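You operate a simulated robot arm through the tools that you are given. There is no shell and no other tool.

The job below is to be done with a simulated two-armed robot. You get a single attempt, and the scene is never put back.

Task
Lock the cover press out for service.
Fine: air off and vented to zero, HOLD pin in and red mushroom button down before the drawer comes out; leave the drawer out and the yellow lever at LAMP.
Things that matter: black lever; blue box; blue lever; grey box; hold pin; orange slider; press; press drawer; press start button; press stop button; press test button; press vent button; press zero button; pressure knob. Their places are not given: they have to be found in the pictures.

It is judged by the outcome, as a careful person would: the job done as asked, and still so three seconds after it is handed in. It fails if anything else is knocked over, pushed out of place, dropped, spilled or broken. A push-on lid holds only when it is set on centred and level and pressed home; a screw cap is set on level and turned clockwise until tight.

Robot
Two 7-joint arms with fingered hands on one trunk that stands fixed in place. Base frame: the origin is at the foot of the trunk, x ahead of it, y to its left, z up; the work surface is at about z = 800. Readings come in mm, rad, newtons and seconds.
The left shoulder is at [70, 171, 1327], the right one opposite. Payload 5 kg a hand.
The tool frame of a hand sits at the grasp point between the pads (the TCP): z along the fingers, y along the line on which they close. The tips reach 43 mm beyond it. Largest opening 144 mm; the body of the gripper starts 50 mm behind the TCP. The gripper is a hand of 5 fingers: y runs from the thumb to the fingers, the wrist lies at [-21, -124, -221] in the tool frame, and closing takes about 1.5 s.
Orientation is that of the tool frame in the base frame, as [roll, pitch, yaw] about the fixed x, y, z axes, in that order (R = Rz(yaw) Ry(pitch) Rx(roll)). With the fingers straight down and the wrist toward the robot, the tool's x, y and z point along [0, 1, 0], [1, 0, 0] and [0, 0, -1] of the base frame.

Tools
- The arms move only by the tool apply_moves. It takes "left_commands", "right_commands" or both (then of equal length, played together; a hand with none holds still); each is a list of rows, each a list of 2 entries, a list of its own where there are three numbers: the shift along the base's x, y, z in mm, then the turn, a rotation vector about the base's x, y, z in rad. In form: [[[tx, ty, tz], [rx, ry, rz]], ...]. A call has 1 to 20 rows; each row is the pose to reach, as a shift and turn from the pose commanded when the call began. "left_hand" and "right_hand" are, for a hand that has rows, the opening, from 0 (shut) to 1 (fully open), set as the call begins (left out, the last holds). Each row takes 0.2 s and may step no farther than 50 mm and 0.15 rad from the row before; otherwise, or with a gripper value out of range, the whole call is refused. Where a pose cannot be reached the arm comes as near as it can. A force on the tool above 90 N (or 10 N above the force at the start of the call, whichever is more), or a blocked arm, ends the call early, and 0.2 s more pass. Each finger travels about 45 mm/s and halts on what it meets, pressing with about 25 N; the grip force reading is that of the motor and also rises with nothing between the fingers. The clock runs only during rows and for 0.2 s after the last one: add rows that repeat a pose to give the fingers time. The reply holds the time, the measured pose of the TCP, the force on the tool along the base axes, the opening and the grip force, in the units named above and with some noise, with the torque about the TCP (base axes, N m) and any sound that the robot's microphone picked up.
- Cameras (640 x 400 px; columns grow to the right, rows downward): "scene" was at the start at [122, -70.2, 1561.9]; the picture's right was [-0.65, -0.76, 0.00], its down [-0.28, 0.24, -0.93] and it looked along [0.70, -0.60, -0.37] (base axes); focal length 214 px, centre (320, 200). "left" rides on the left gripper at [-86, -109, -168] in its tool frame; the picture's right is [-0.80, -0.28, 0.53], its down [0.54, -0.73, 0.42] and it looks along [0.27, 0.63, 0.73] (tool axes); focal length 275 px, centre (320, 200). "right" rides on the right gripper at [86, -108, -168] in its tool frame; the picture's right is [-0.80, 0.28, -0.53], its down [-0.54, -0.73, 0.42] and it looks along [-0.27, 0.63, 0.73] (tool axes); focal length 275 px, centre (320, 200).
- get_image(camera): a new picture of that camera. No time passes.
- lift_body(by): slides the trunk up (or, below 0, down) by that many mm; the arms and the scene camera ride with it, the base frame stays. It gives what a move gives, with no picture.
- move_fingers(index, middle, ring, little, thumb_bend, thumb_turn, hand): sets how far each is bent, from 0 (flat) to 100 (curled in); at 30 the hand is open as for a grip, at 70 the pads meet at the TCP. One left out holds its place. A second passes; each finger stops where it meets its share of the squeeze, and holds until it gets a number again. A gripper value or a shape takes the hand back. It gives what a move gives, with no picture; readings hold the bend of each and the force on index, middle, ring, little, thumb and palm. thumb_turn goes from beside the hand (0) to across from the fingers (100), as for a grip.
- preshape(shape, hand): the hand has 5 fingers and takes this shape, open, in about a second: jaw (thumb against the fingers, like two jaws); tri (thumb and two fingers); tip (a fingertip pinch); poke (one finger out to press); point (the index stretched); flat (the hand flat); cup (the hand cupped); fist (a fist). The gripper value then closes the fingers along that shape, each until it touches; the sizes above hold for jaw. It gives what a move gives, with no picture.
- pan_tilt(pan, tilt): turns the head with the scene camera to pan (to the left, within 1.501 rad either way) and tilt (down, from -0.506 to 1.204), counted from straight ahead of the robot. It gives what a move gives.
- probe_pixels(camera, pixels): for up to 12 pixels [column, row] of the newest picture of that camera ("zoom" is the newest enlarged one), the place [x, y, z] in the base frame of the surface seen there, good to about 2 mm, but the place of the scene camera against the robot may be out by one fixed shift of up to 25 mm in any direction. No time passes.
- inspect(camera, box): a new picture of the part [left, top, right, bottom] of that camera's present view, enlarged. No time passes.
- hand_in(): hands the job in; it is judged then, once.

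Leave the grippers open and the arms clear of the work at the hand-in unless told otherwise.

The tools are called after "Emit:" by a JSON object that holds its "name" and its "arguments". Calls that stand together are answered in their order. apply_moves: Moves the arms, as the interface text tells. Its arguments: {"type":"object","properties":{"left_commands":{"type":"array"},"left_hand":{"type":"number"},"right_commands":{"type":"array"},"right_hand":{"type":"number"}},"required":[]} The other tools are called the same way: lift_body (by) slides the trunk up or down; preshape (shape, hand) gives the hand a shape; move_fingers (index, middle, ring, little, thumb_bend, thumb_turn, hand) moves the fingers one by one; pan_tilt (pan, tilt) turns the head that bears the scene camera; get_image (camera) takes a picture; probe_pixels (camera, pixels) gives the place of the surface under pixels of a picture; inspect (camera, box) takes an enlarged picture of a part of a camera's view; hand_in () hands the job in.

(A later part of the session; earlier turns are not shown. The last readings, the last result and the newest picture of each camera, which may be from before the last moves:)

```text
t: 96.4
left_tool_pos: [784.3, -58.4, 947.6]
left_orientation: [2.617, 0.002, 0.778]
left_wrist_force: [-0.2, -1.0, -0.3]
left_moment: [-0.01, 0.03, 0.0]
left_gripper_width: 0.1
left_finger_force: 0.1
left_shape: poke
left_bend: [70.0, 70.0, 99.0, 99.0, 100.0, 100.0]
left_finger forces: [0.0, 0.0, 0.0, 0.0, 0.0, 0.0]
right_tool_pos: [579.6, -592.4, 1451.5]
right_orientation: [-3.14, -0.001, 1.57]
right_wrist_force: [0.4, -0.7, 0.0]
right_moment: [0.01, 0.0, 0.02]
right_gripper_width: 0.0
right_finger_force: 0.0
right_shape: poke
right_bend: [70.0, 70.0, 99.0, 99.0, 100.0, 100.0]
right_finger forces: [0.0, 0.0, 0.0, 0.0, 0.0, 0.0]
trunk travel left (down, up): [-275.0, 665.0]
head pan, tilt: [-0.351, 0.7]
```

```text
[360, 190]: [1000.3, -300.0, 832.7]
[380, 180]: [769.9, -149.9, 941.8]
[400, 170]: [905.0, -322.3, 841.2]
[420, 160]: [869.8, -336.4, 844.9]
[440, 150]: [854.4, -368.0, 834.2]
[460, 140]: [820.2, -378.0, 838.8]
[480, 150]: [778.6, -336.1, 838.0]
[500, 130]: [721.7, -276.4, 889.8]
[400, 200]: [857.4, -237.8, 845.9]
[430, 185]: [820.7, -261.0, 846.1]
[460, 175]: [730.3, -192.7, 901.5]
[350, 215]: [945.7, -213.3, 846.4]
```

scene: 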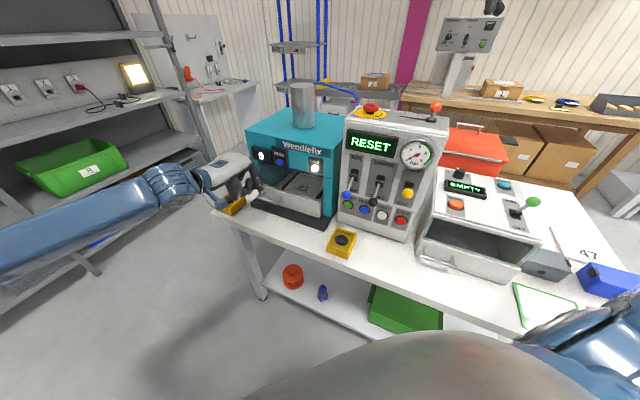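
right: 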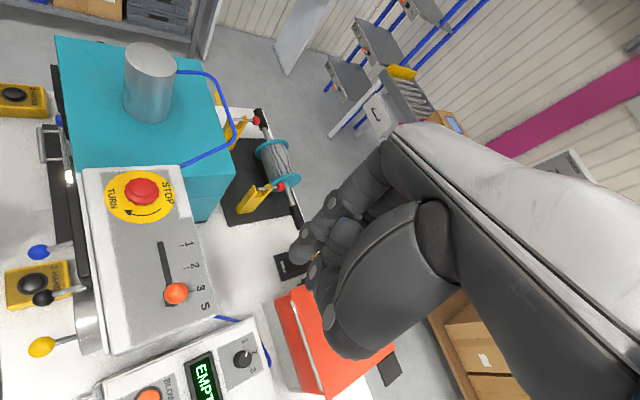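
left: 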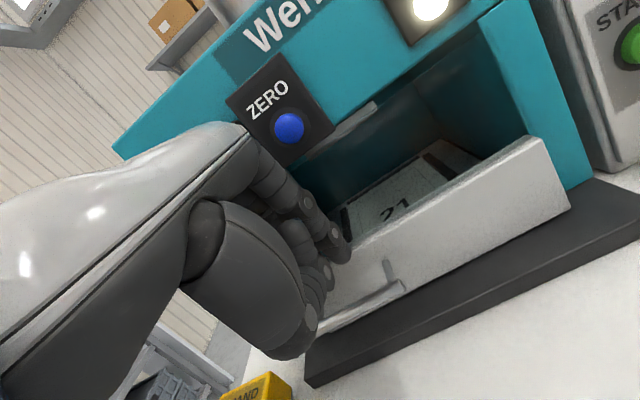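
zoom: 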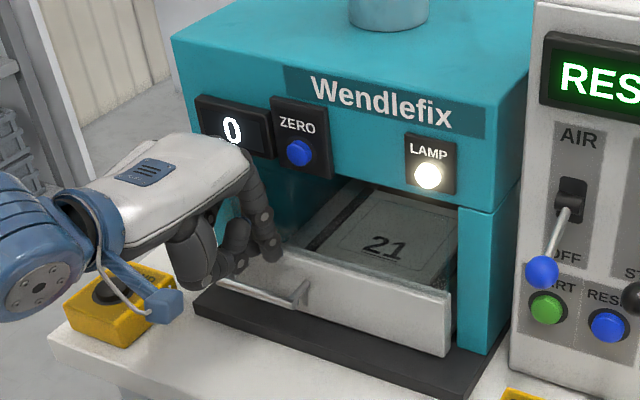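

I take the right-hand camera's view of the press front to see what protrudes there.

Emit:
{"name": "get_image", "arguments": {"camera": "right"}}

Emit:
{"name": "inspect", "arguments": {"camera": "right", "box": [0, 40, 140, 200]}}

Emit:
{"name": "inspect", "arguments": {"camera": "left", "box": [270, 60, 450, 250]}}

```text
taken
```

right: 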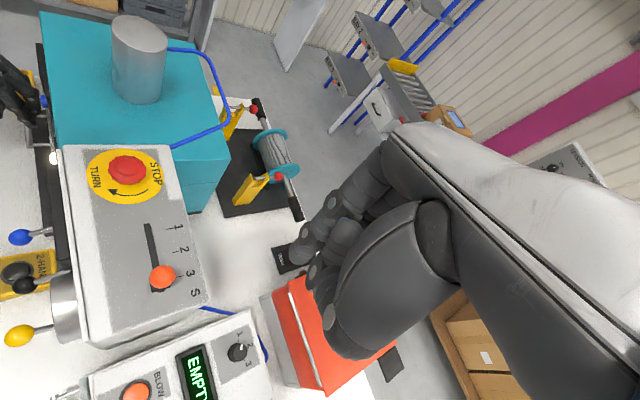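

```text
2.50 times, centred on (70, 120) of right
```

zoom: 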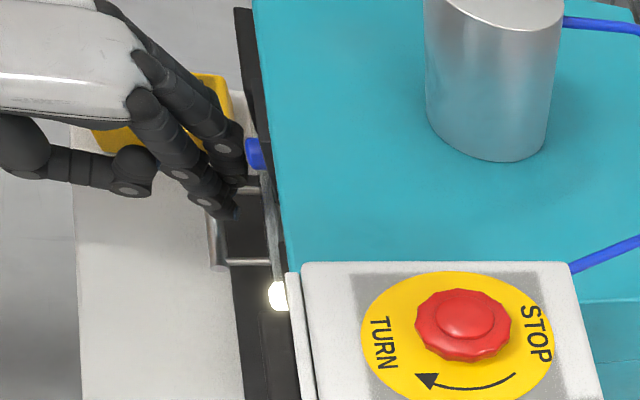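

```text
2.11 times, centred on (360, 155) of left
```

zoom: 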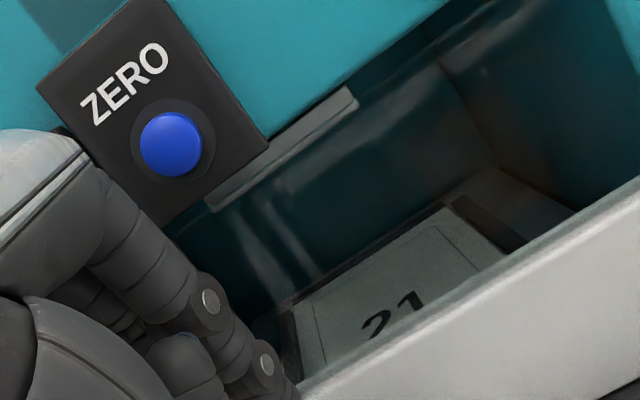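

The right view shows the fingers from above, close to the ZERO button and a clear guard under the head. I probe these fingers and the button with that camera.

Emit:
{"name": "probe_pixels", "arguments": {"camera": "right", "pixels": [[30.8, 99.2], [14, 109.2], [24, 120], [36, 112], [32, 125], [43.2, 100.8], [36, 94], [30, 88], [46, 115], [49, 140], [12, 92]]}}

```text
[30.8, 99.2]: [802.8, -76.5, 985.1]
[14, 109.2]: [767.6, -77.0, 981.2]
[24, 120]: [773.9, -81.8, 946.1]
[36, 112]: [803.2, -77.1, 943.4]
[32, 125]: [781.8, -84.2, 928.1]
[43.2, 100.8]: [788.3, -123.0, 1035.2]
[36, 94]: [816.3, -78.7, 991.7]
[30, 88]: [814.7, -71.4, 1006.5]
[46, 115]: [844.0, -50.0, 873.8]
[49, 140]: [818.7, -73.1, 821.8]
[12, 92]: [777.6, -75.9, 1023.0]
```

Now it is clear: the longer middle finger's joint sits ~25 mm further forward and touched the clear guard. I back up, return to a 45° tilt and curl the middle finger so that only the index hooks the bar.

Emit:
{"name": "apply_moves", "arguments": {"left_commands": [[[-8, 8, 15], [-0.05, -0.05, 0]], [[-16, 16, 30], [-0.1, -0.1, 0]], [[-24, 24, 38], [-0.15, -0.148, 0]], [[-28, 28, 40], [-0.187, -0.184, 0]]]}}

Emit:
{"name": "move_fingers", "arguments": {"hand": "left", "middle": 99, "index": 70}}

Emit:
{"name": "move_fingers", "arguments": {"hand": "left", "middle": 99}}

Emit:
{"name": "get_image", "arguments": {"camera": "left"}}

Emit:
{"name": "inspect", "arguments": {"camera": "right", "box": [0, 40, 140, 200]}}

```text
t: 97.4
left_tool_pos: [755.3, -28.4, 987.8]
left_orientation: [2.353, 0.0, 0.78]
left_wrist_force: [0.3, 0.5, -0.1]
left_moment: [0.05, -0.01, 0.01]
left_gripper_width: 0.0
left_finger_force: 0.1
left_shape: poke
left_bend: [70.0, 70.0, 99.0, 99.0, 100.0, 100.0]
left_finger forces: [0.0, 0.0, 0.0, 0.0, 0.1, 0.0]
right_tool_pos: [578.9, -593.4, 1452.8]
right_orientation: [-3.14, 0.001, 1.57]
right_wrist_force: [0.6, -0.3, 0.0]
right_moment: [0.0, 0.0, 0.04]
right_gripper_width: 0.0
right_finger_force: 0.1
right_shape: poke
right_bend: [70.0, 70.0, 99.0, 99.0, 100.0, 100.0]
right_finger forces: [0.0, 0.1, 0.1, 0.0, 0.0, 0.1]
trunk travel left (down, up): [-275.0, 665.0]
head pan, tilt: [-0.351, 0.7]
```

```text
t: 98.4
left_tool_pos: [756.5, -30.4, 988.7]
left_orientation: [2.354, 0.0, 0.779]
left_wrist_force: [0.3, 0.4, 0.3]
left_moment: [0.03, 0.03, -0.02]
left_gripper_width: 50.6
left_finger_force: 0.1
left_shape: fingers
left_bend: [70.0, 81.0, 99.0, 99.0, 100.0, 100.0]
left_finger forces: [0.1, 0.0, 0.0, 0.0, 0.0, 0.1]
right_tool_pos: [580.0, -594.0, 1453.5]
right_orientation: [-3.139, 0.0, 1.571]
right_wrist_force: [-0.2, 0.0, 0.5]
right_moment: [-0.01, -0.01, -0.02]
right_gripper_width: 0.0
right_finger_force: 0.0
right_shape: poke
right_bend: [70.0, 70.0, 99.0, 99.0, 100.0, 100.0]
right_finger forces: [0.0, 0.1, 0.1, 0.0, 0.0, 0.0]
trunk travel left (down, up): [-275.0, 665.0]
head pan, tilt: [-0.351, 0.7]
```

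```text
t: 99.4
left_tool_pos: [754.3, -30.8, 988.4]
left_orientation: [2.355, 0.001, 0.778]
left_wrist_force: [0.8, -0.2, -0.2]
left_moment: [-0.01, 0.01, 0.0]
left_gripper_width: 50.6
left_finger_force: 0.0
left_shape: fingers
left_bend: [70.0, 99.0, 99.0, 99.0, 100.0, 100.0]
left_finger forces: [0.0, 0.0, 0.0, 0.0, 0.1, 0.0]
right_tool_pos: [579.6, -593.0, 1452.3]
right_orientation: [-3.141, 0.0, 1.571]
right_wrist_force: [0.3, 0.8, -0.6]
right_moment: [0.01, 0.02, -0.02]
right_gripper_width: 0.4
right_finger_force: 0.0
right_shape: poke
right_bend: [70.0, 70.0, 99.0, 99.0, 100.0, 100.0]
right_finger forces: [0.1, 0.1, 0.0, 0.0, 0.0, 0.1]
trunk travel left (down, up): [-275.0, 665.0]
head pan, tilt: [-0.351, 0.7]
```

```text
taken
```

left: 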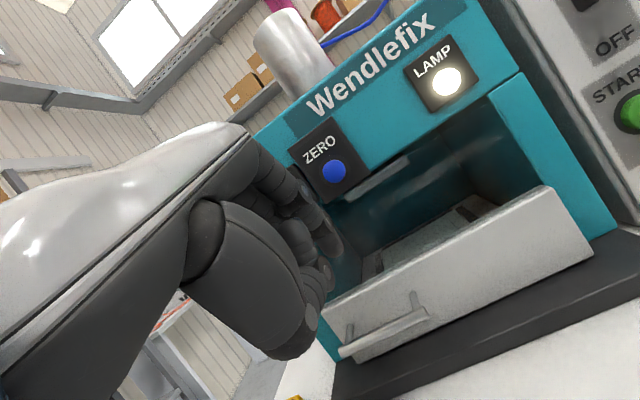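

```text
2.50 times, centred on (70, 120) of right
```

zoom: 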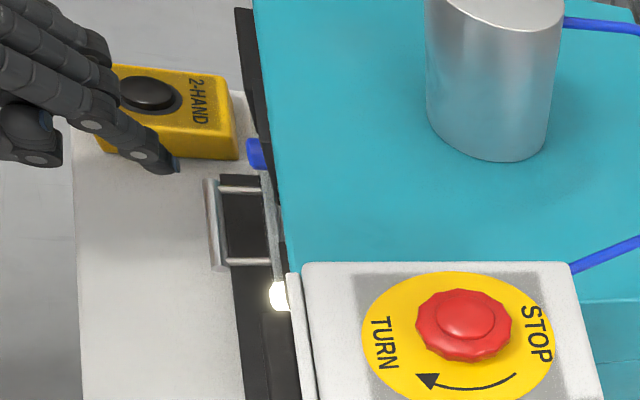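

The right camera gives a good view from above of the handle (bar at zoom (212,225), posts at rows 188 and 262). I position the index above the gap behind the bar.

Emit:
{"name": "apply_moves", "arguments": {"left_commands": [[[12, -5, -5], [0, 0, 0]], [[24, -11, -12], [0, 0, 0]], [[36, -16.7, -20], [0, 0, 0]], [[36, -16.7, -30], [0, 0, 0]], [[36, -16.7, -30], [0, 0, 0]]]}}

Emit:
{"name": "inspect", "arguments": {"camera": "right", "box": [0, 60, 100, 160]}}

Emit:
{"name": "get_image", "arguments": {"camera": "left"}}

```text
t: 100.6
left_tool_pos: [790.3, -48.6, 957.2]
left_orientation: [2.354, 0.001, 0.778]
left_wrist_force: [-0.1, -0.6, 0.9]
left_moment: [-0.01, 0.01, -0.03]
left_gripper_width: 50.8
left_finger_force: 0.0
left_shape: fingers
left_bend: [70.0, 99.0, 99.0, 99.0, 100.0, 100.0]
left_finger forces: [0.0, 0.0, 0.0, 0.1, 0.0, 0.0]
right_tool_pos: [579.7, -593.0, 1451.7]
right_orientation: [-3.141, -0.001, 1.571]
right_wrist_force: [0.3, 0.7, 0.2]
right_moment: [-0.03, 0.02, 0.02]
right_gripper_width: 0.0
right_finger_force: 0.0
right_shape: poke
right_bend: [70.0, 70.0, 99.0, 99.0, 100.0, 100.0]
right_finger forces: [0.0, 0.1, 0.0, 0.0, 0.1, 0.0]
trunk travel left (down, up): [-275.0, 665.0]
head pan, tilt: [-0.351, 0.7]
```

```text
4.00 times, centred on (50, 110) of right
```

zoom: 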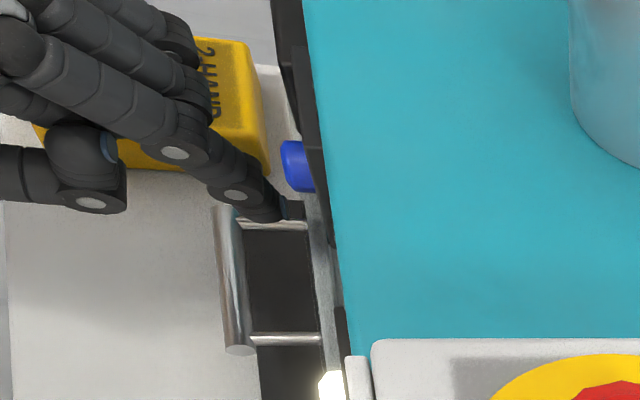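

```text
taken
```

left: 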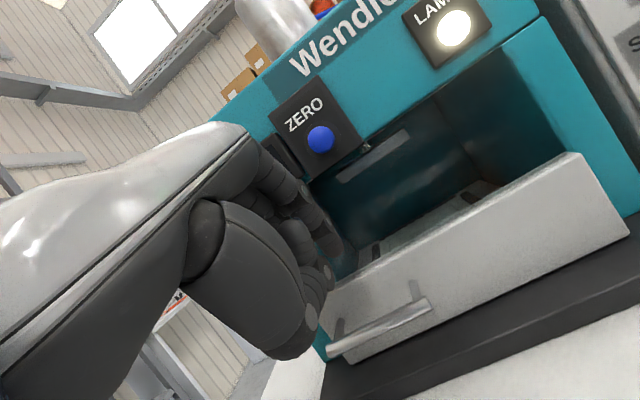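

Allowing for parallax the index is over the middle of the gap. I lower it behind the bar.

Emit:
{"name": "apply_moves", "arguments": {"left_commands": [[[4.9, -0.7, -12], [0, 0, 0]], [[4.9, -0.7, -26], [0, 0, 0]], [[4.9, -0.7, -38], [0, 0, 0]], [[4.9, -0.7, -50], [0, 0, 0]], [[4.9, -0.7, -60], [0, 0, 0]], [[4.9, -0.7, -68], [0, 0, 0]], [[4.9, -0.7, -68], [0, 0, 0]]]}}

Emit:
{"name": "inspect", "arguments": {"camera": "right", "box": [0, 60, 100, 160]}}

Emit:
{"name": "get_image", "arguments": {"camera": "left"}}

Emit:
{"name": "inspect", "arguments": {"camera": "scene", "box": [235, 130, 335, 230]}}

```text
t: 102.1
left_tool_pos: [797.8, -52.4, 920.9]
left_orientation: [2.302, -0.005, 0.767]
left_wrist_force: [-25.1, 22.5, 55.0]
left_moment: [-1.49, -0.42, -0.33]
left_gripper_width: 50.3
left_finger_force: 36.7
left_shape: fingers
left_bend: [71.0, 99.0, 99.0, 99.0, 100.0, 100.0]
left_finger forces: [73.2, 0.0, 0.1, 0.1, 0.0, 0.0]
right_tool_pos: [577.7, -596.8, 1452.1]
right_orientation: [-3.142, -0.003, 1.566]
right_wrist_force: [2.9, -1.6, -2.8]
right_moment: [0.13, 0.27, 0.05]
right_gripper_width: 0.0
right_finger_force: 0.0
right_shape: poke
right_bend: [70.0, 70.0, 99.0, 99.0, 100.0, 100.0]
right_finger forces: [0.0, 0.0, 0.1, 0.0, 0.0, 0.0]
trunk travel left (down, up): [-275.0, 665.0]
head pan, tilt: [-0.351, 0.7]
stopped in row 7 (left hand): the force on the tool passed its limit at 92 N (the readings are from after the stop); the commanded pose is now the measured one
```

```text
4.00 times, centred on (50, 110) of right
```

zoom: 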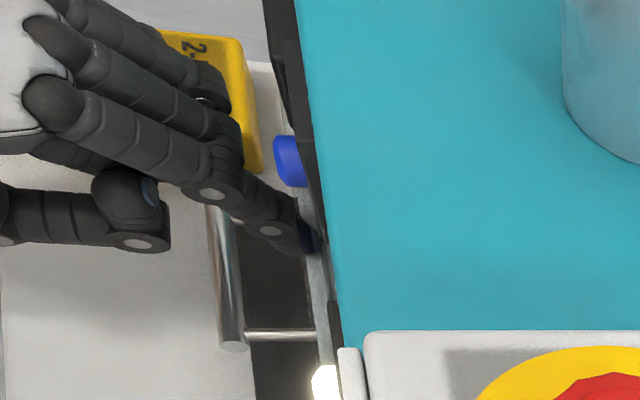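

```text
taken
```

left: 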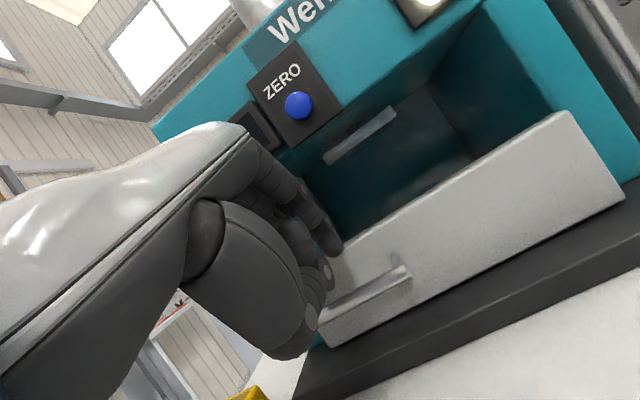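

```text
4.00 times, centred on (285, 180) of scene
```

zoom: 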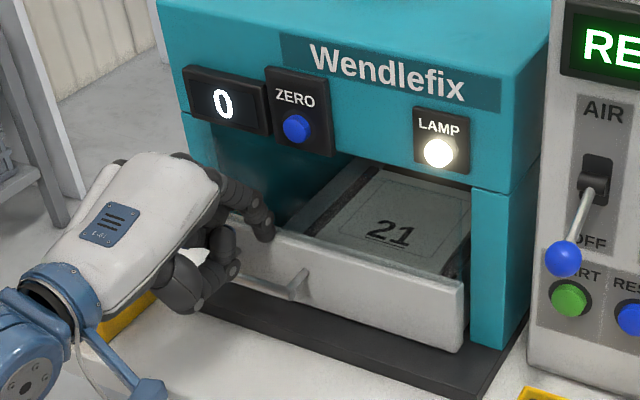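

The index tip landed on the drawer front's top edge (73 N) instead of in the gap. I lift off at once.

Emit:
{"name": "apply_moves", "arguments": {"left_commands": [[[0, 0, 8], [0, 0, 0]], [[0, 0, 25], [0, 0, 0]], [[-8, 8, 40], [0.025, 0.025, 0]], [[-14, 14, 50], [0.037, 0.037, 0]]]}}

Emit:
{"name": "inspect", "arguments": {"camera": "scene", "box": [215, 120, 345, 240]}}

Emit:
{"name": "get_image", "arguments": {"camera": "left"}}

```text
t: 103.1
left_tool_pos: [784.1, -37.3, 955.4]
left_orientation: [2.385, -0.003, 0.774]
left_wrist_force: [-0.1, -1.1, -0.4]
left_moment: [0.02, -0.02, 0.04]
left_gripper_width: 50.9
left_finger_force: 0.1
left_shape: fingers
left_bend: [70.0, 99.0, 99.0, 99.0, 100.0, 100.0]
left_finger forces: [0.1, 0.1, 0.0, 0.1, 0.0, 0.0]
right_tool_pos: [579.1, -595.5, 1453.3]
right_orientation: [-3.138, 0.001, 1.569]
right_wrist_force: [-0.2, 0.2, 0.1]
right_moment: [0.0, -0.01, -0.03]
right_gripper_width: 0.0
right_finger_force: 0.0
right_shape: poke
right_bend: [70.0, 70.0, 99.0, 99.0, 100.0, 100.0]
right_finger forces: [0.1, 0.1, 0.1, 0.0, 0.0, 0.0]
trunk travel left (down, up): [-275.0, 665.0]
head pan, tilt: [-0.351, 0.7]
```

```text
3.33 times, centred on (280, 180) of scene
```

zoom: 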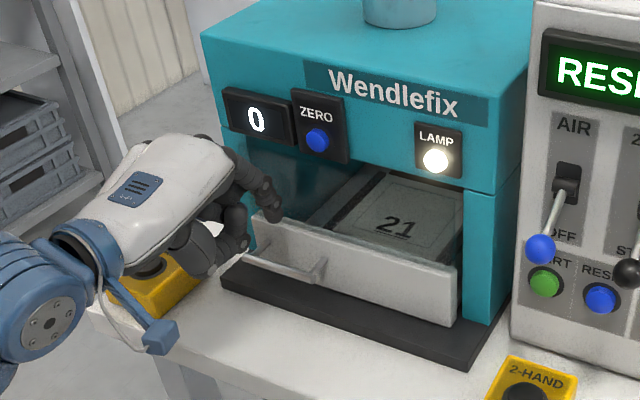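

```text
taken
```

left: 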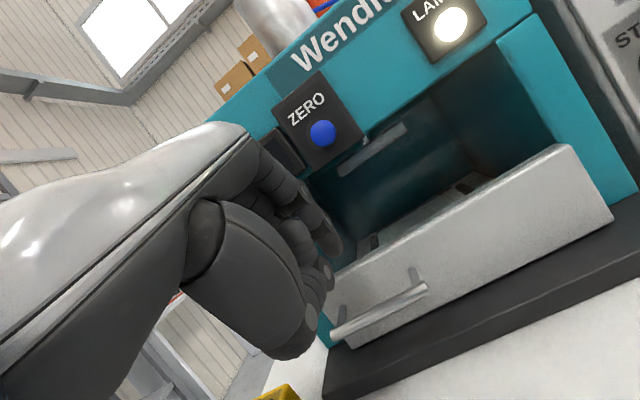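

Nothing moved out of place. I now measure the index tip exactly with both hand cameras before retrying.

Emit:
{"name": "apply_moves", "arguments": {"left_commands": [[[0, 0, 0], [0, 0, 0]], [[0, 0, 0], [0, 0, 0]]]}}

Emit:
{"name": "inspect", "arguments": {"camera": "right", "box": [0, 60, 100, 160]}}

Emit:
{"name": "inspect", "arguments": {"camera": "left", "box": [280, 160, 400, 280]}}

```text
t: 103.7
left_tool_pos: [785.5, -36.8, 955.6]
left_orientation: [2.38, -0.002, 0.773]
left_wrist_force: [0.7, 0.4, -0.3]
left_moment: [0.01, -0.01, 0.0]
left_gripper_width: 51.1
left_finger_force: 0.0
left_shape: fingers
left_bend: [70.0, 99.0, 99.0, 99.0, 100.0, 100.0]
left_finger forces: [0.0, 0.1, 0.0, 0.0, 0.0, 0.0]
right_tool_pos: [578.5, -595.7, 1452.0]
right_orientation: [-3.14, 0.0, 1.569]
right_wrist_force: [0.1, 0.2, -0.5]
right_moment: [0.04, 0.0, -0.01]
right_gripper_width: 0.1
right_finger_force: 0.0
right_shape: poke
right_bend: [70.0, 70.0, 99.0, 99.0, 100.0, 100.0]
right_finger forces: [0.1, 0.0, 0.0, 0.0, 0.0, 0.0]
trunk travel left (down, up): [-275.0, 665.0]
head pan, tilt: [-0.351, 0.7]
```

```text
4.00 times, centred on (50, 110) of right
```

zoom: 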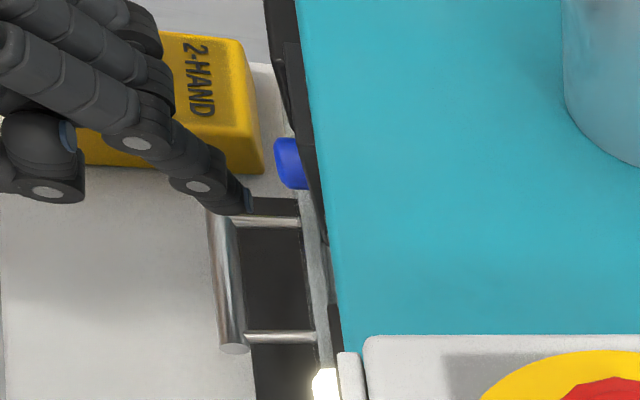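

```text
3.33 times, centred on (340, 220) of left
```

zoom: 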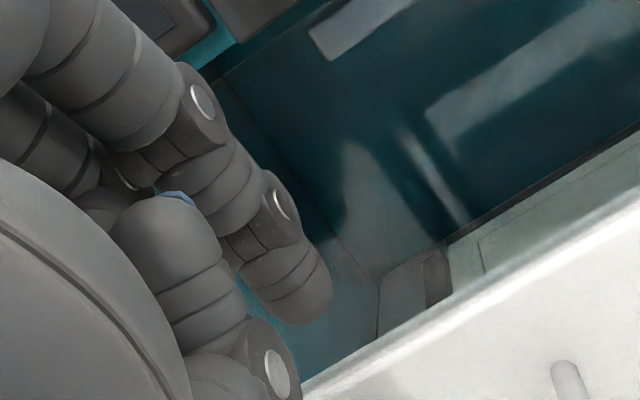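

I probe tip, DIP and PIP of the index from both cameras.

Emit:
{"name": "probe_pixels", "arguments": {"camera": "right", "pixels": [[30.5, 112.5], [31.5, 110], [29, 113], [26, 110], [20, 106.75], [4.25, 96]]}}

Emit:
{"name": "probe_pixels", "arguments": {"camera": "left", "pixels": [[341, 253], [342, 246], [336, 255], [338, 240], [328.3, 221.5], [345, 340], [380, 317], [420, 289]]}}

```text
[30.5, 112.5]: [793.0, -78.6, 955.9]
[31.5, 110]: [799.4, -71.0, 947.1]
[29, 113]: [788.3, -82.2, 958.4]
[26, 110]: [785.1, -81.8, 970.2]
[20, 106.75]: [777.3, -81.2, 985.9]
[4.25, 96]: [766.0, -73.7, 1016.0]
```

```text
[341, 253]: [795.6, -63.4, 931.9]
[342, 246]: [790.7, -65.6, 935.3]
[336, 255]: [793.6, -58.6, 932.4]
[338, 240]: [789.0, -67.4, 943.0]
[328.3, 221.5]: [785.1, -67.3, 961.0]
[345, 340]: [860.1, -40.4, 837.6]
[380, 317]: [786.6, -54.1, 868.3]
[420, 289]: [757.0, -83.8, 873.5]
```

The two cameras disagree by ~25 mm along the right camera's line of sight. I check with the scene camera and with fixed marks (ZERO button, handle) in all views.

Emit:
{"name": "inspect", "arguments": {"camera": "scene", "box": [250, 150, 310, 210]}}

Emit:
{"name": "probe_pixels", "arguments": {"camera": "right", "pixels": [[43, 101], [26, 128], [24, 140], [26, 146], [40, 118], [25, 120]]}}

Emit:
{"name": "probe_pixels", "arguments": {"camera": "left", "pixels": [[322, 133], [400, 302], [350, 325], [427, 284], [305, 191], [450, 22]]}}

```text
6.67 times, centred on (280, 180) of scene
```

zoom: 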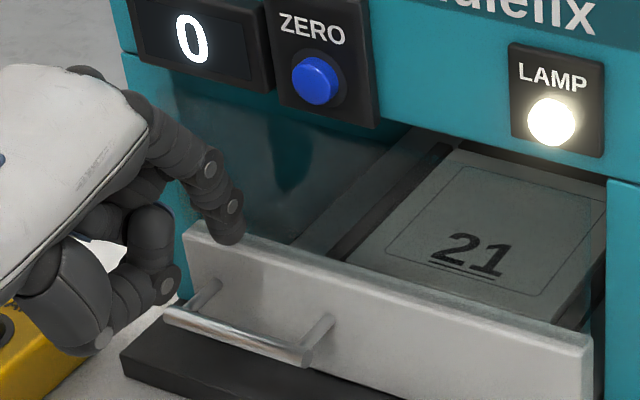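

```text
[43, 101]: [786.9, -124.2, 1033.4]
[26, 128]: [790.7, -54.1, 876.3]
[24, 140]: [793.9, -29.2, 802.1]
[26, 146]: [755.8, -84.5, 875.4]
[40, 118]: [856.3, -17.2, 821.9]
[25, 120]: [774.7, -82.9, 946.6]
```

```text
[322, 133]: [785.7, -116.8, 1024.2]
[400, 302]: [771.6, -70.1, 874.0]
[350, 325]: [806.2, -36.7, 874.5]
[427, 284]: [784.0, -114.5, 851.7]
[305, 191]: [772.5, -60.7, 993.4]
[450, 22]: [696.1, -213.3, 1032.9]
```

The "right" probes referred to an older picture, so the left ones hold: the tip extends ~38 mm ahead of the TCP, not 34. The right standoff is TCP w≈588. I reposition and lower part-way, checking forces.

Emit:
{"name": "apply_moves", "arguments": {"left_commands": [[[7, -8, 0], [0, 0, 0]], [[7, -8, -14], [0, 0, 0]], [[7, -8, -28], [0, 0, 0]], [[7, -8, -38], [0, 0, 0]], [[7, -8, -38], [0, 0, 0]]]}}

Emit:
{"name": "get_image", "arguments": {"camera": "right"}}

Emit:
{"name": "inspect", "arguments": {"camera": "right", "box": [0, 60, 100, 160]}}

Emit:
{"name": "inspect", "arguments": {"camera": "scene", "box": [250, 150, 310, 210]}}

```text
t: 104.9
left_tool_pos: [791.4, -43.6, 918.8]
left_orientation: [2.38, -0.003, 0.774]
left_wrist_force: [0.3, -0.4, 0.1]
left_moment: [0.0, 0.05, 0.0]
left_gripper_width: 51.1
left_finger_force: 0.1
left_shape: fingers
left_bend: [70.0, 99.0, 99.0, 99.0, 100.0, 100.0]
left_finger forces: [0.0, 0.0, 0.0, 0.0, 0.0, 0.0]
right_tool_pos: [579.4, -594.6, 1451.3]
right_orientation: [-3.14, 0.001, 1.568]
right_wrist_force: [-0.9, 0.2, 0.7]
right_moment: [0.04, 0.01, -0.01]
right_gripper_width: 0.0
right_finger_force: 0.1
right_shape: poke
right_bend: [70.0, 70.0, 99.0, 99.0, 100.0, 100.0]
right_finger forces: [0.0, 0.0, 0.1, 0.1, 0.0, 0.1]
trunk travel left (down, up): [-275.0, 665.0]
head pan, tilt: [-0.351, 0.7]
```

```text
taken
```

right: 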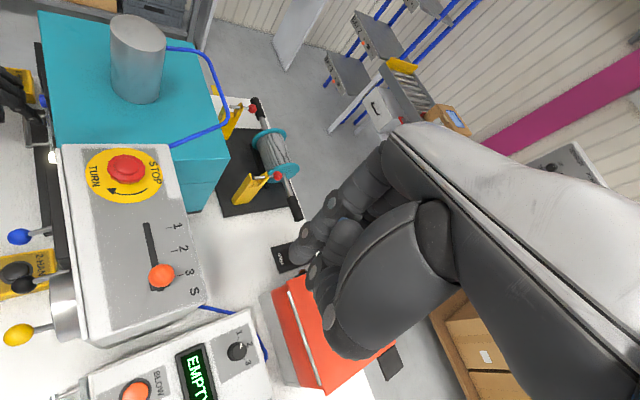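

```text
4.00 times, centred on (50, 110) of right
```

zoom: 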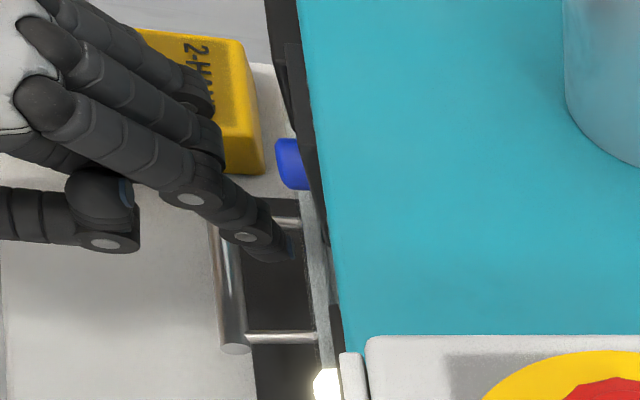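

```text
6.67 times, centred on (280, 180) of scene
```

zoom: 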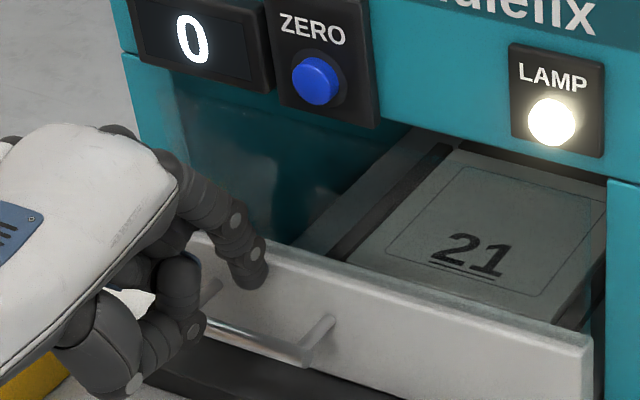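

The index tip is now in front of the drawer face and behind the bar, with no contact. I lower the remaining ~30 mm.

Emit:
{"name": "apply_moves", "arguments": {"left_commands": [[[0, 0, -10], [0, 0, 0]], [[0, 0, -20], [0, 0, 0]], [[0, 0, -30], [0, 0, 0]], [[0, 0, -32], [0, 0, 0]]]}}

Emit:
{"name": "inspect", "arguments": {"camera": "right", "box": [0, 60, 100, 160]}}

Emit:
{"name": "inspect", "arguments": {"camera": "scene", "box": [250, 150, 310, 210]}}

```text
t: 105.9
left_tool_pos: [792.3, -45.1, 886.1]
left_orientation: [2.381, -0.003, 0.776]
left_wrist_force: [0.0, 0.2, 0.0]
left_moment: [0.01, 0.04, -0.01]
left_gripper_width: 50.7
left_finger_force: 0.0
left_shape: fingers
left_bend: [70.0, 99.0, 99.0, 99.0, 100.0, 100.0]
left_finger forces: [0.0, 0.0, 0.0, 0.1, 0.1, 0.1]
right_tool_pos: [579.0, -596.5, 1452.4]
right_orientation: [-3.14, 0.0, 1.57]
right_wrist_force: [0.7, -0.2, 0.1]
right_moment: [-0.03, 0.03, 0.01]
right_gripper_width: 0.0
right_finger_force: 0.1
right_shape: poke
right_bend: [70.0, 70.0, 99.0, 99.0, 100.0, 100.0]
right_finger forces: [0.1, 0.0, 0.1, 0.0, 0.1, 0.1]
trunk travel left (down, up): [-275.0, 665.0]
head pan, tilt: [-0.351, 0.7]
```

```text
4.00 times, centred on (50, 110) of right
```

zoom: 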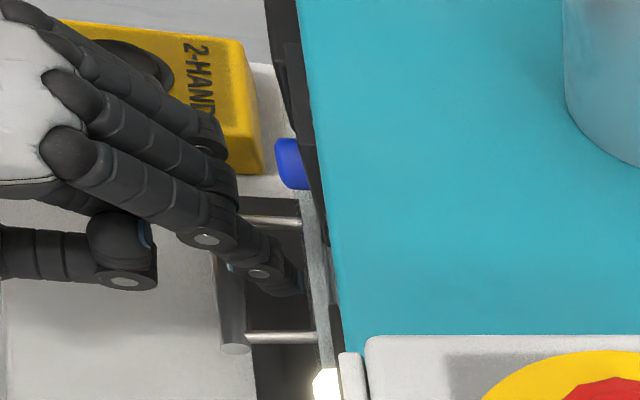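

```text
6.67 times, centred on (280, 180) of scene
```

zoom: 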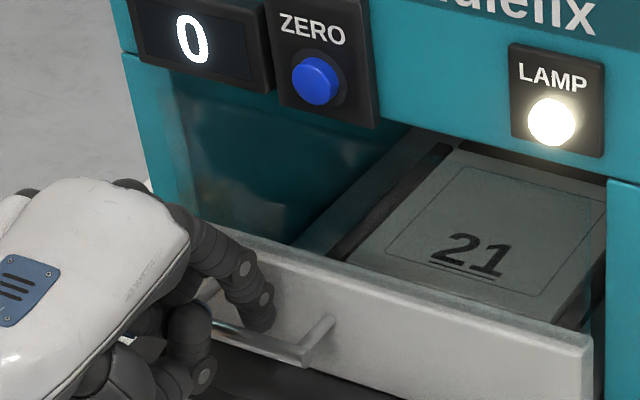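

The index hooks cleanly behind the bar between the posts. I pull straight out 40 mm and check.

Emit:
{"name": "apply_moves", "arguments": {"left_commands": [[[-4, 4, 0], [0, 0, 0]], [[-8, 8, 0], [0, 0, 0]], [[-13, 13, 0], [0, 0, 0]], [[-18, 18, 0], [0, 0, 0]], [[-23, 23, 0], [0, 0, 0]], [[-28, 28, 0], [0, 0, 0]]]}}

Emit:
{"name": "get_image", "arguments": {"camera": "right"}}

Emit:
{"name": "inspect", "arguments": {"camera": "scene", "box": [230, 130, 330, 230]}}

```text
t: 107.3
left_tool_pos: [761.6, -15.7, 884.7]
left_orientation: [2.38, -0.004, 0.775]
left_wrist_force: [1.5, 0.0, 0.4]
left_moment: [-0.03, -0.04, -0.01]
left_gripper_width: 51.5
left_finger_force: 0.2
left_shape: fingers
left_bend: [69.0, 99.0, 99.0, 99.0, 100.0, 100.0]
left_finger forces: [0.9, 0.0, 0.1, 0.0, 0.1, 0.0]
right_tool_pos: [578.4, -595.0, 1453.1]
right_orientation: [-3.141, 0.001, 1.569]
right_wrist_force: [0.0, -0.6, -0.6]
right_moment: [0.03, -0.02, 0.01]
right_gripper_width: 0.1
right_finger_force: 0.0
right_shape: poke
right_bend: [70.0, 70.0, 99.0, 99.0, 100.0, 100.0]
right_finger forces: [0.0, 0.1, 0.1, 0.0, 0.0, 0.0]
trunk travel left (down, up): [-275.0, 665.0]
head pan, tilt: [-0.351, 0.7]
```

```text
taken
```

right: 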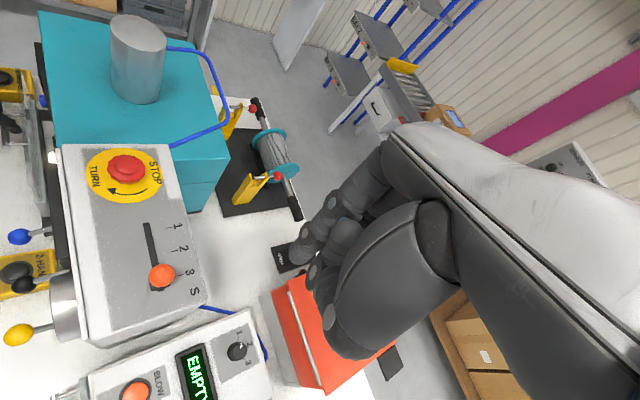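

```text
4.00 times, centred on (280, 180) of scene
```

zoom: 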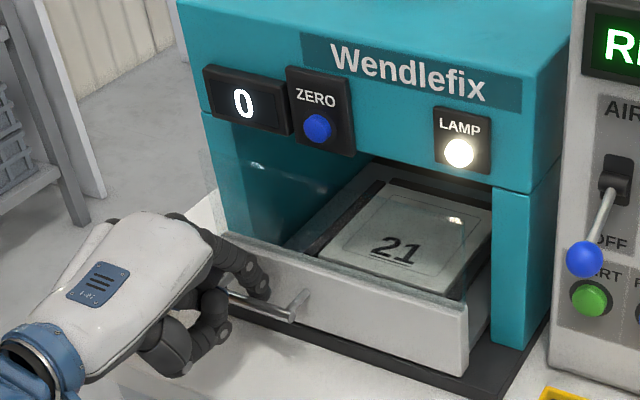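

The drawer slides easily (about 1 N) and has come out ~35 mm. I keep pulling steadily another 70 mm.

Emit:
{"name": "apply_moves", "arguments": {"left_commands": [[[-6, 6, 0], [0, 0, 0]], [[-12, 12, 0], [0, 0, 0]], [[-18, 18, 0], [0, 0, 0]], [[-24, 24, 0], [0, 0, 0]], [[-30, 30, 0], [0, 0, 0]], [[-36, 36, 0], [0, 0, 0]], [[-42, 42, 0], [0, 0, 0]], [[-48, 48, 0], [0, 0, 0]], [[-50, 50, 0], [0, 0, 0]]]}}

Emit:
{"name": "get_image", "arguments": {"camera": "scene"}}

Emit:
{"name": "inspect", "arguments": {"camera": "scene", "box": [200, 120, 350, 250]}}

```text
t: 109.3
left_tool_pos: [713.9, 33.2, 885.1]
left_orientation: [2.381, -0.002, 0.773]
left_wrist_force: [1.6, -0.4, 0.2]
left_moment: [0.01, -0.02, 0.04]
left_gripper_width: 51.6
left_finger_force: 0.8
left_shape: fingers
left_bend: [69.0, 99.0, 99.0, 99.0, 100.0, 100.0]
left_finger forces: [0.9, 0.0, 0.1, 0.1, 0.0, 0.0]
right_tool_pos: [578.4, -595.3, 1452.4]
right_orientation: [-3.14, 0.001, 1.57]
right_wrist_force: [-0.2, 1.0, -0.1]
right_moment: [0.01, -0.02, 0.03]
right_gripper_width: 0.2
right_finger_force: 0.0
right_shape: poke
right_bend: [70.0, 70.0, 99.0, 99.0, 100.0, 100.0]
right_finger forces: [0.0, 0.0, 0.0, 0.0, 0.1, 0.0]
trunk travel left (down, up): [-275.0, 665.0]
head pan, tilt: [-0.351, 0.7]
```

```text
taken
```

scene: 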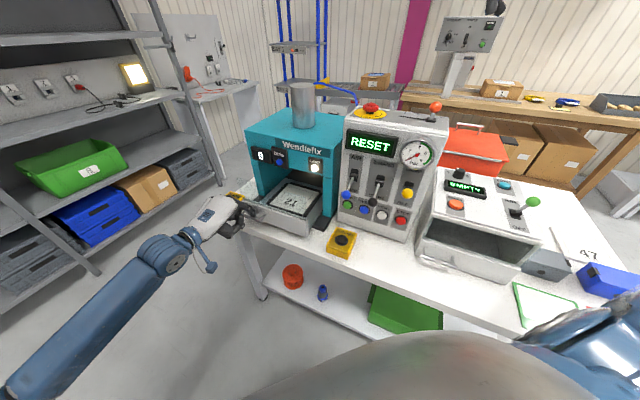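

```text
3.08 times, centred on (275, 185) of scene
```

zoom: 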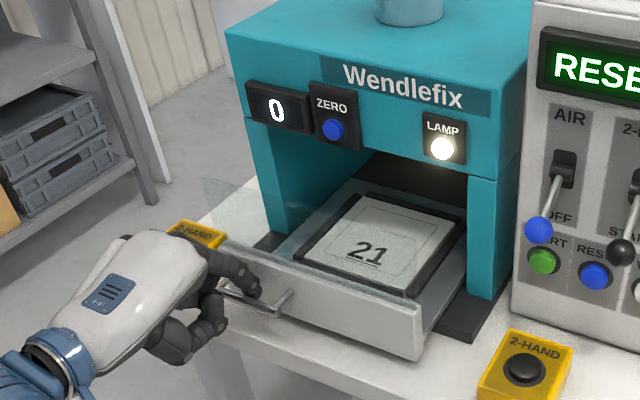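

The drawer is now about 105 mm out with the tray clear. I pull gently further to find its end stop, in small steps.

Emit:
{"name": "apply_moves", "arguments": {"left_commands": [[[-4, 4, 0], [0, 0, 0]], [[-8, 8, 0], [0, 0, 0]], [[-12, 12, 0], [0, 0, 0]], [[-16, 16, 0], [0, 0, 0]], [[-20, 20, 0], [0, 0, 0]]]}}

Emit:
{"name": "inspect", "arguments": {"camera": "scene", "box": [200, 120, 350, 250]}}

```text
t: 110.5
left_tool_pos: [692.8, 54.7, 885.7]
left_orientation: [2.381, -0.003, 0.776]
left_wrist_force: [-0.3, -1.2, -0.5]
left_moment: [-0.05, -0.02, 0.02]
left_gripper_width: 51.5
left_finger_force: 0.1
left_shape: fingers
left_bend: [69.0, 99.0, 99.0, 99.0, 100.0, 100.0]
left_finger forces: [0.9, 0.0, 0.0, 0.0, 0.0, 0.0]
right_tool_pos: [578.9, -595.6, 1453.2]
right_orientation: [3.141, -0.001, 1.569]
right_wrist_force: [1.5, -0.5, -1.1]
right_moment: [-0.01, 0.01, 0.01]
right_gripper_width: 0.1
right_finger_force: 0.0
right_shape: poke
right_bend: [70.0, 70.0, 99.0, 99.0, 100.0, 100.0]
right_finger forces: [0.0, 0.0, 0.0, 0.0, 0.0, 0.0]
trunk travel left (down, up): [-275.0, 665.0]
head pan, tilt: [-0.351, 0.7]
```

```text
3.08 times, centred on (275, 185) of scene
```

zoom: 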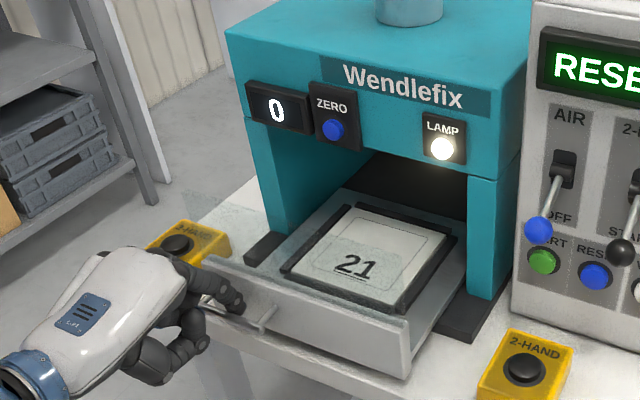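

Still free-running. I continue in small steps.

Emit:
{"name": "apply_moves", "arguments": {"left_commands": [[[-4, 4, 0], [0, 0, 0]], [[-8, 8, 0], [0, 0, 0]], [[-12, 12, 0], [0, 0, 0]], [[-16, 16, 0], [0, 0, 0]], [[-20, 20, 0], [0, 0, 0]], [[-24, 24, 0], [0, 0, 0]]]}}

Emit:
{"name": "inspect", "arguments": {"camera": "scene", "box": [200, 120, 350, 250]}}

```text
t: 111.9
left_tool_pos: [670.3, 78.8, 885.8]
left_orientation: [2.381, -0.002, 0.773]
left_wrist_force: [0.2, -0.9, 0.4]
left_moment: [-0.03, -0.02, 0.0]
left_gripper_width: 51.9
left_finger_force: 0.4
left_shape: fingers
left_bend: [69.0, 99.0, 99.0, 99.0, 100.0, 100.0]
left_finger forces: [0.9, 0.0, 0.0, 0.1, 0.0, 0.0]
right_tool_pos: [578.0, -594.0, 1453.6]
right_orientation: [3.141, -0.002, 1.57]
right_wrist_force: [0.5, 0.1, 0.4]
right_moment: [0.0, -0.03, -0.01]
right_gripper_width: 0.0
right_finger_force: 0.0
right_shape: poke
right_bend: [70.0, 70.0, 99.0, 99.0, 100.0, 100.0]
right_finger forces: [0.0, 0.0, 0.0, 0.1, 0.1, 0.0]
trunk travel left (down, up): [-275.0, 665.0]
head pan, tilt: [-0.351, 0.7]
```

```text
3.08 times, centred on (275, 185) of scene
```

zoom: 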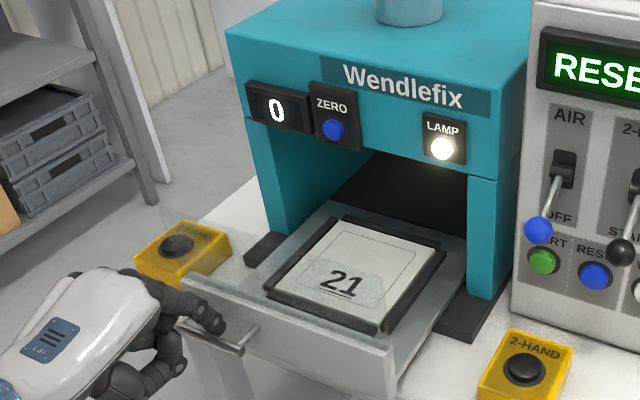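

Now ~165 mm out. I go on carefully to find the stop.

Emit:
{"name": "apply_moves", "arguments": {"left_commands": [[[-3, 3, 0], [0, 0, 0]], [[-6, 6, 0], [0, 0, 0]], [[-9, 9, 0], [0, 0, 0]], [[-12, 12, 0], [0, 0, 0]], [[-15, 15, 0], [0, 0, 0]]]}}

Emit:
{"name": "inspect", "arguments": {"camera": "scene", "box": [200, 120, 350, 250]}}

```text
t: 113.1
left_tool_pos: [654.3, 92.8, 884.9]
left_orientation: [2.38, -0.003, 0.774]
left_wrist_force: [0.9, -0.3, 1.0]
left_moment: [-0.04, -0.03, 0.0]
left_gripper_width: 51.8
left_finger_force: 0.5
left_shape: fingers
left_bend: [69.0, 99.0, 99.0, 99.0, 100.0, 100.0]
left_finger forces: [1.3, 0.1, 0.0, 0.1, 0.0, 0.0]
right_tool_pos: [578.2, -594.8, 1453.3]
right_orientation: [-3.141, 0.0, 1.568]
right_wrist_force: [-0.8, -0.5, -0.5]
right_moment: [-0.02, -0.03, 0.03]
right_gripper_width: 0.0
right_finger_force: 0.0
right_shape: poke
right_bend: [70.0, 70.0, 99.0, 99.0, 100.0, 100.0]
right_finger forces: [0.0, 0.0, 0.0, 0.1, 0.0, 0.1]
trunk travel left (down, up): [-275.0, 665.0]
head pan, tilt: [-0.351, 0.7]
```

```text
3.08 times, centred on (275, 185) of scene
```

zoom: 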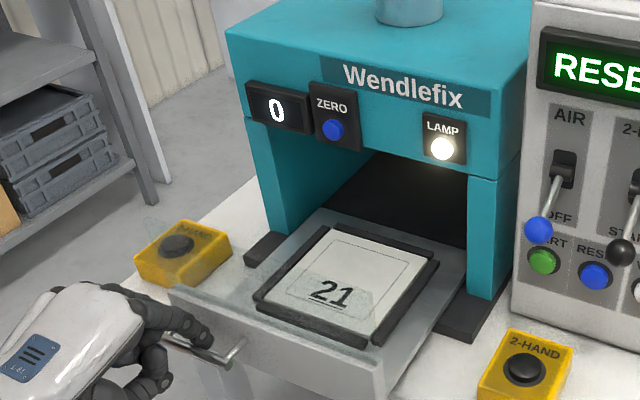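

About 187 mm out, force still about 1 N. A few more careful steps.

Emit:
{"name": "apply_moves", "arguments": {"left_commands": [[[-3, 3, 0], [0, 0, 0]], [[-6, 6, 0], [0, 0, 0]], [[-9, 9, 0], [0, 0, 0]], [[-11, 11, 0], [0, 0, 0]]]}}

Emit:
{"name": "inspect", "arguments": {"camera": "scene", "box": [200, 120, 350, 250]}}

```text
t: 114.1
left_tool_pos: [643.7, 104.6, 884.8]
left_orientation: [2.382, -0.004, 0.774]
left_wrist_force: [0.1, -2.0, 0.3]
left_moment: [0.02, -0.01, -0.02]
left_gripper_width: 51.7
left_finger_force: 0.5
left_shape: fingers
left_bend: [69.0, 99.0, 99.0, 99.0, 100.0, 100.0]
left_finger forces: [1.1, 0.0, 0.1, 0.0, 0.0, 0.0]
right_tool_pos: [580.3, -595.1, 1452.7]
right_orientation: [-3.141, 0.001, 1.569]
right_wrist_force: [-0.4, 0.5, -0.1]
right_moment: [-0.02, -0.01, 0.0]
right_gripper_width: 0.2
right_finger_force: 0.1
right_shape: poke
right_bend: [70.0, 70.0, 99.0, 99.0, 100.0, 100.0]
right_finger forces: [0.0, 0.0, 0.0, 0.0, 0.0, 0.0]
trunk travel left (down, up): [-275.0, 665.0]
head pan, tilt: [-0.351, 0.7]
```

```text
3.08 times, centred on (275, 185) of scene
```

zoom: 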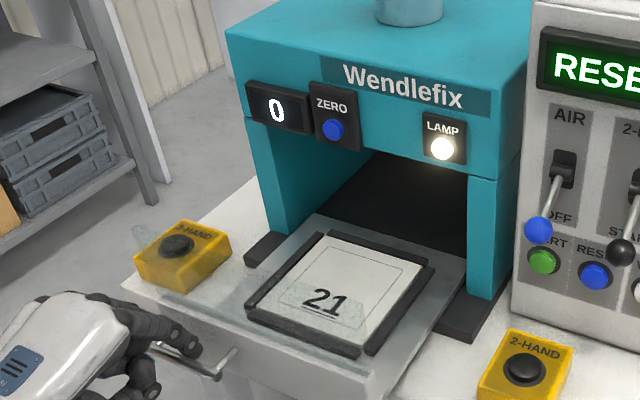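

I test another ~12 mm to see if the stop comes.

Emit:
{"name": "apply_moves", "arguments": {"left_commands": [[[-3, 3, 0], [0, 0, 0]], [[-6, 6, 0], [0, 0, 0]], [[-9, 9, 0], [0, 0, 0]]]}}

Emit:
{"name": "inspect", "arguments": {"camera": "scene", "box": [200, 120, 350, 250]}}

Emit:
{"name": "get_image", "arguments": {"camera": "left"}}

```text
t: 114.9
left_tool_pos: [635.6, 112.3, 885.5]
left_orientation: [2.38, -0.002, 0.775]
left_wrist_force: [0.7, -1.1, 0.6]
left_moment: [-0.02, 0.0, 0.03]
left_gripper_width: 51.8
left_finger_force: 0.5
left_shape: fingers
left_bend: [69.0, 99.0, 99.0, 99.0, 100.0, 100.0]
left_finger forces: [1.2, 0.0, 0.0, 0.1, 0.1, 0.1]
right_tool_pos: [578.8, -594.5, 1453.1]
right_orientation: [-3.141, -0.001, 1.571]
right_wrist_force: [0.7, -0.5, 0.0]
right_moment: [-0.01, 0.02, 0.0]
right_gripper_width: 0.0
right_finger_force: 0.1
right_shape: poke
right_bend: [70.0, 70.0, 99.0, 99.0, 100.0, 100.0]
right_finger forces: [0.0, 0.1, 0.0, 0.0, 0.0, 0.0]
trunk travel left (down, up): [-275.0, 665.0]
head pan, tilt: [-0.351, 0.7]
```

```text
3.08 times, centred on (275, 185) of scene
```

zoom: 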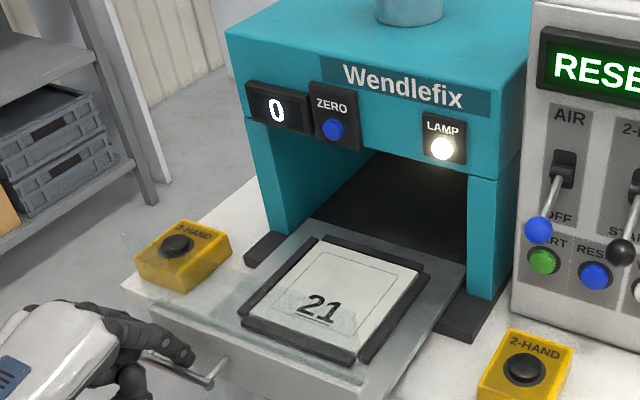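

```text
taken
```

left: 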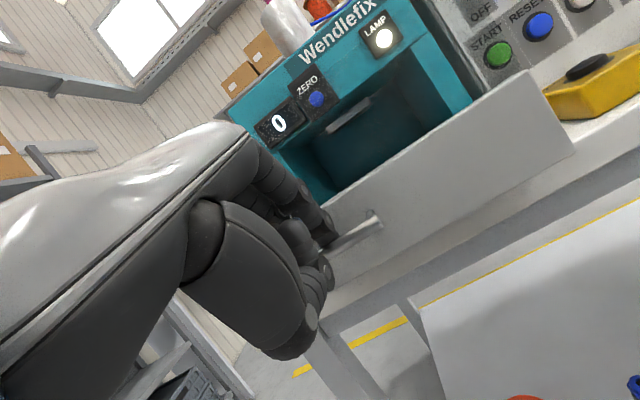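

~216 mm out; still no stop. I take a few more small steps, watching the index force.

Emit:
{"name": "apply_moves", "arguments": {"left_commands": [[[-3, 3, 0], [0, 0, 0]], [[-6, 6, 0], [0, 0, 0]], [[-9, 9, 0], [0, 0, 0]], [[-12, 12, 0], [0, 0, 0]]]}}

Emit:
{"name": "inspect", "arguments": {"camera": "scene", "box": [200, 120, 350, 250]}}

```text
t: 115.9
left_tool_pos: [623.9, 124.9, 885.4]
left_orientation: [2.381, -0.003, 0.773]
left_wrist_force: [-0.3, 1.0, 0.1]
left_moment: [0.0, 0.01, 0.0]
left_gripper_width: 51.1
left_finger_force: 0.0
left_shape: fingers
left_bend: [70.0, 99.0, 99.0, 99.0, 100.0, 100.0]
left_finger forces: [0.0, 0.1, 0.0, 0.0, 0.0, 0.0]
right_tool_pos: [579.6, -594.9, 1453.1]
right_orientation: [-3.141, 0.001, 1.568]
right_wrist_force: [0.4, 1.3, -0.2]
right_moment: [-0.03, 0.02, -0.02]
right_gripper_width: 0.0
right_finger_force: 0.1
right_shape: poke
right_bend: [70.0, 70.0, 99.0, 99.0, 100.0, 100.0]
right_finger forces: [0.0, 0.0, 0.0, 0.0, 0.1, 0.0]
trunk travel left (down, up): [-275.0, 665.0]
head pan, tilt: [-0.351, 0.7]
```

```text
3.08 times, centred on (275, 185) of scene
```

zoom: 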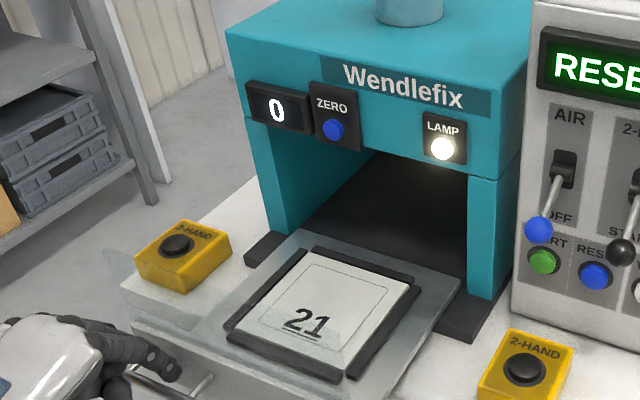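

The index force dropped to zero and the tray's rear edge is now visible. I look closely before doing anything else.

Emit:
{"name": "get_image", "arguments": {"camera": "scene"}}

Emit:
{"name": "inspect", "arguments": {"camera": "scene", "box": [230, 170, 330, 270]}}

Emit:
{"name": "get_image", "arguments": {"camera": "left"}}

```text
taken
```

scene: 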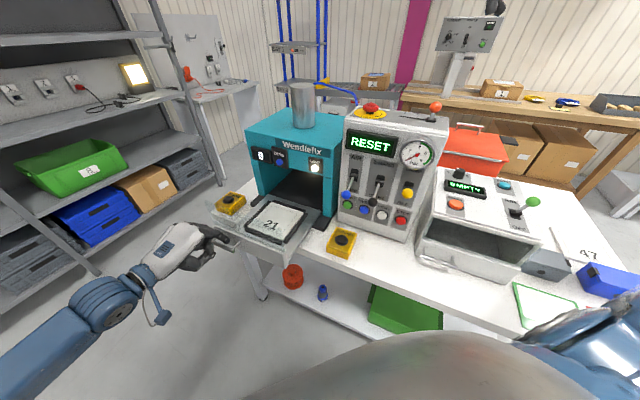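

```text
4.00 times, centred on (280, 220) of scene
```

zoom: 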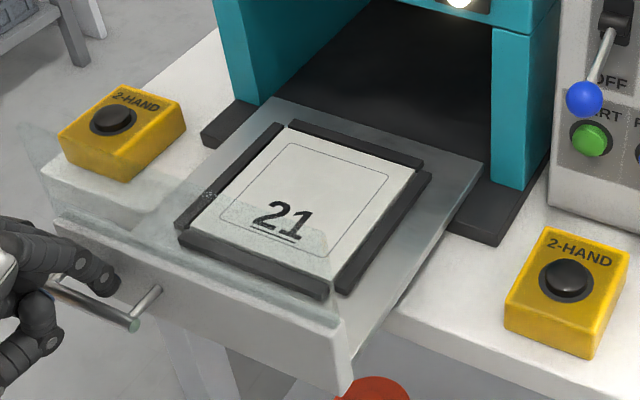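

```text
taken
```

left: 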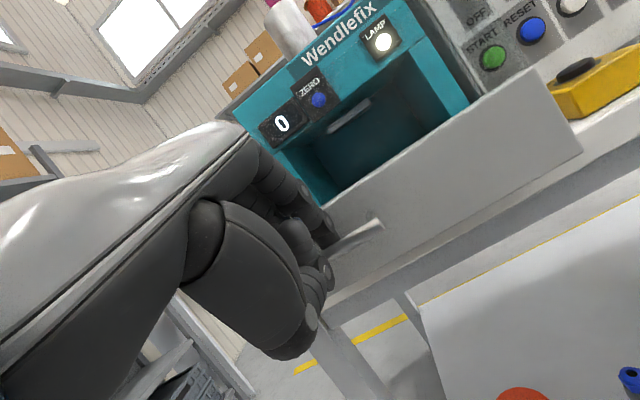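

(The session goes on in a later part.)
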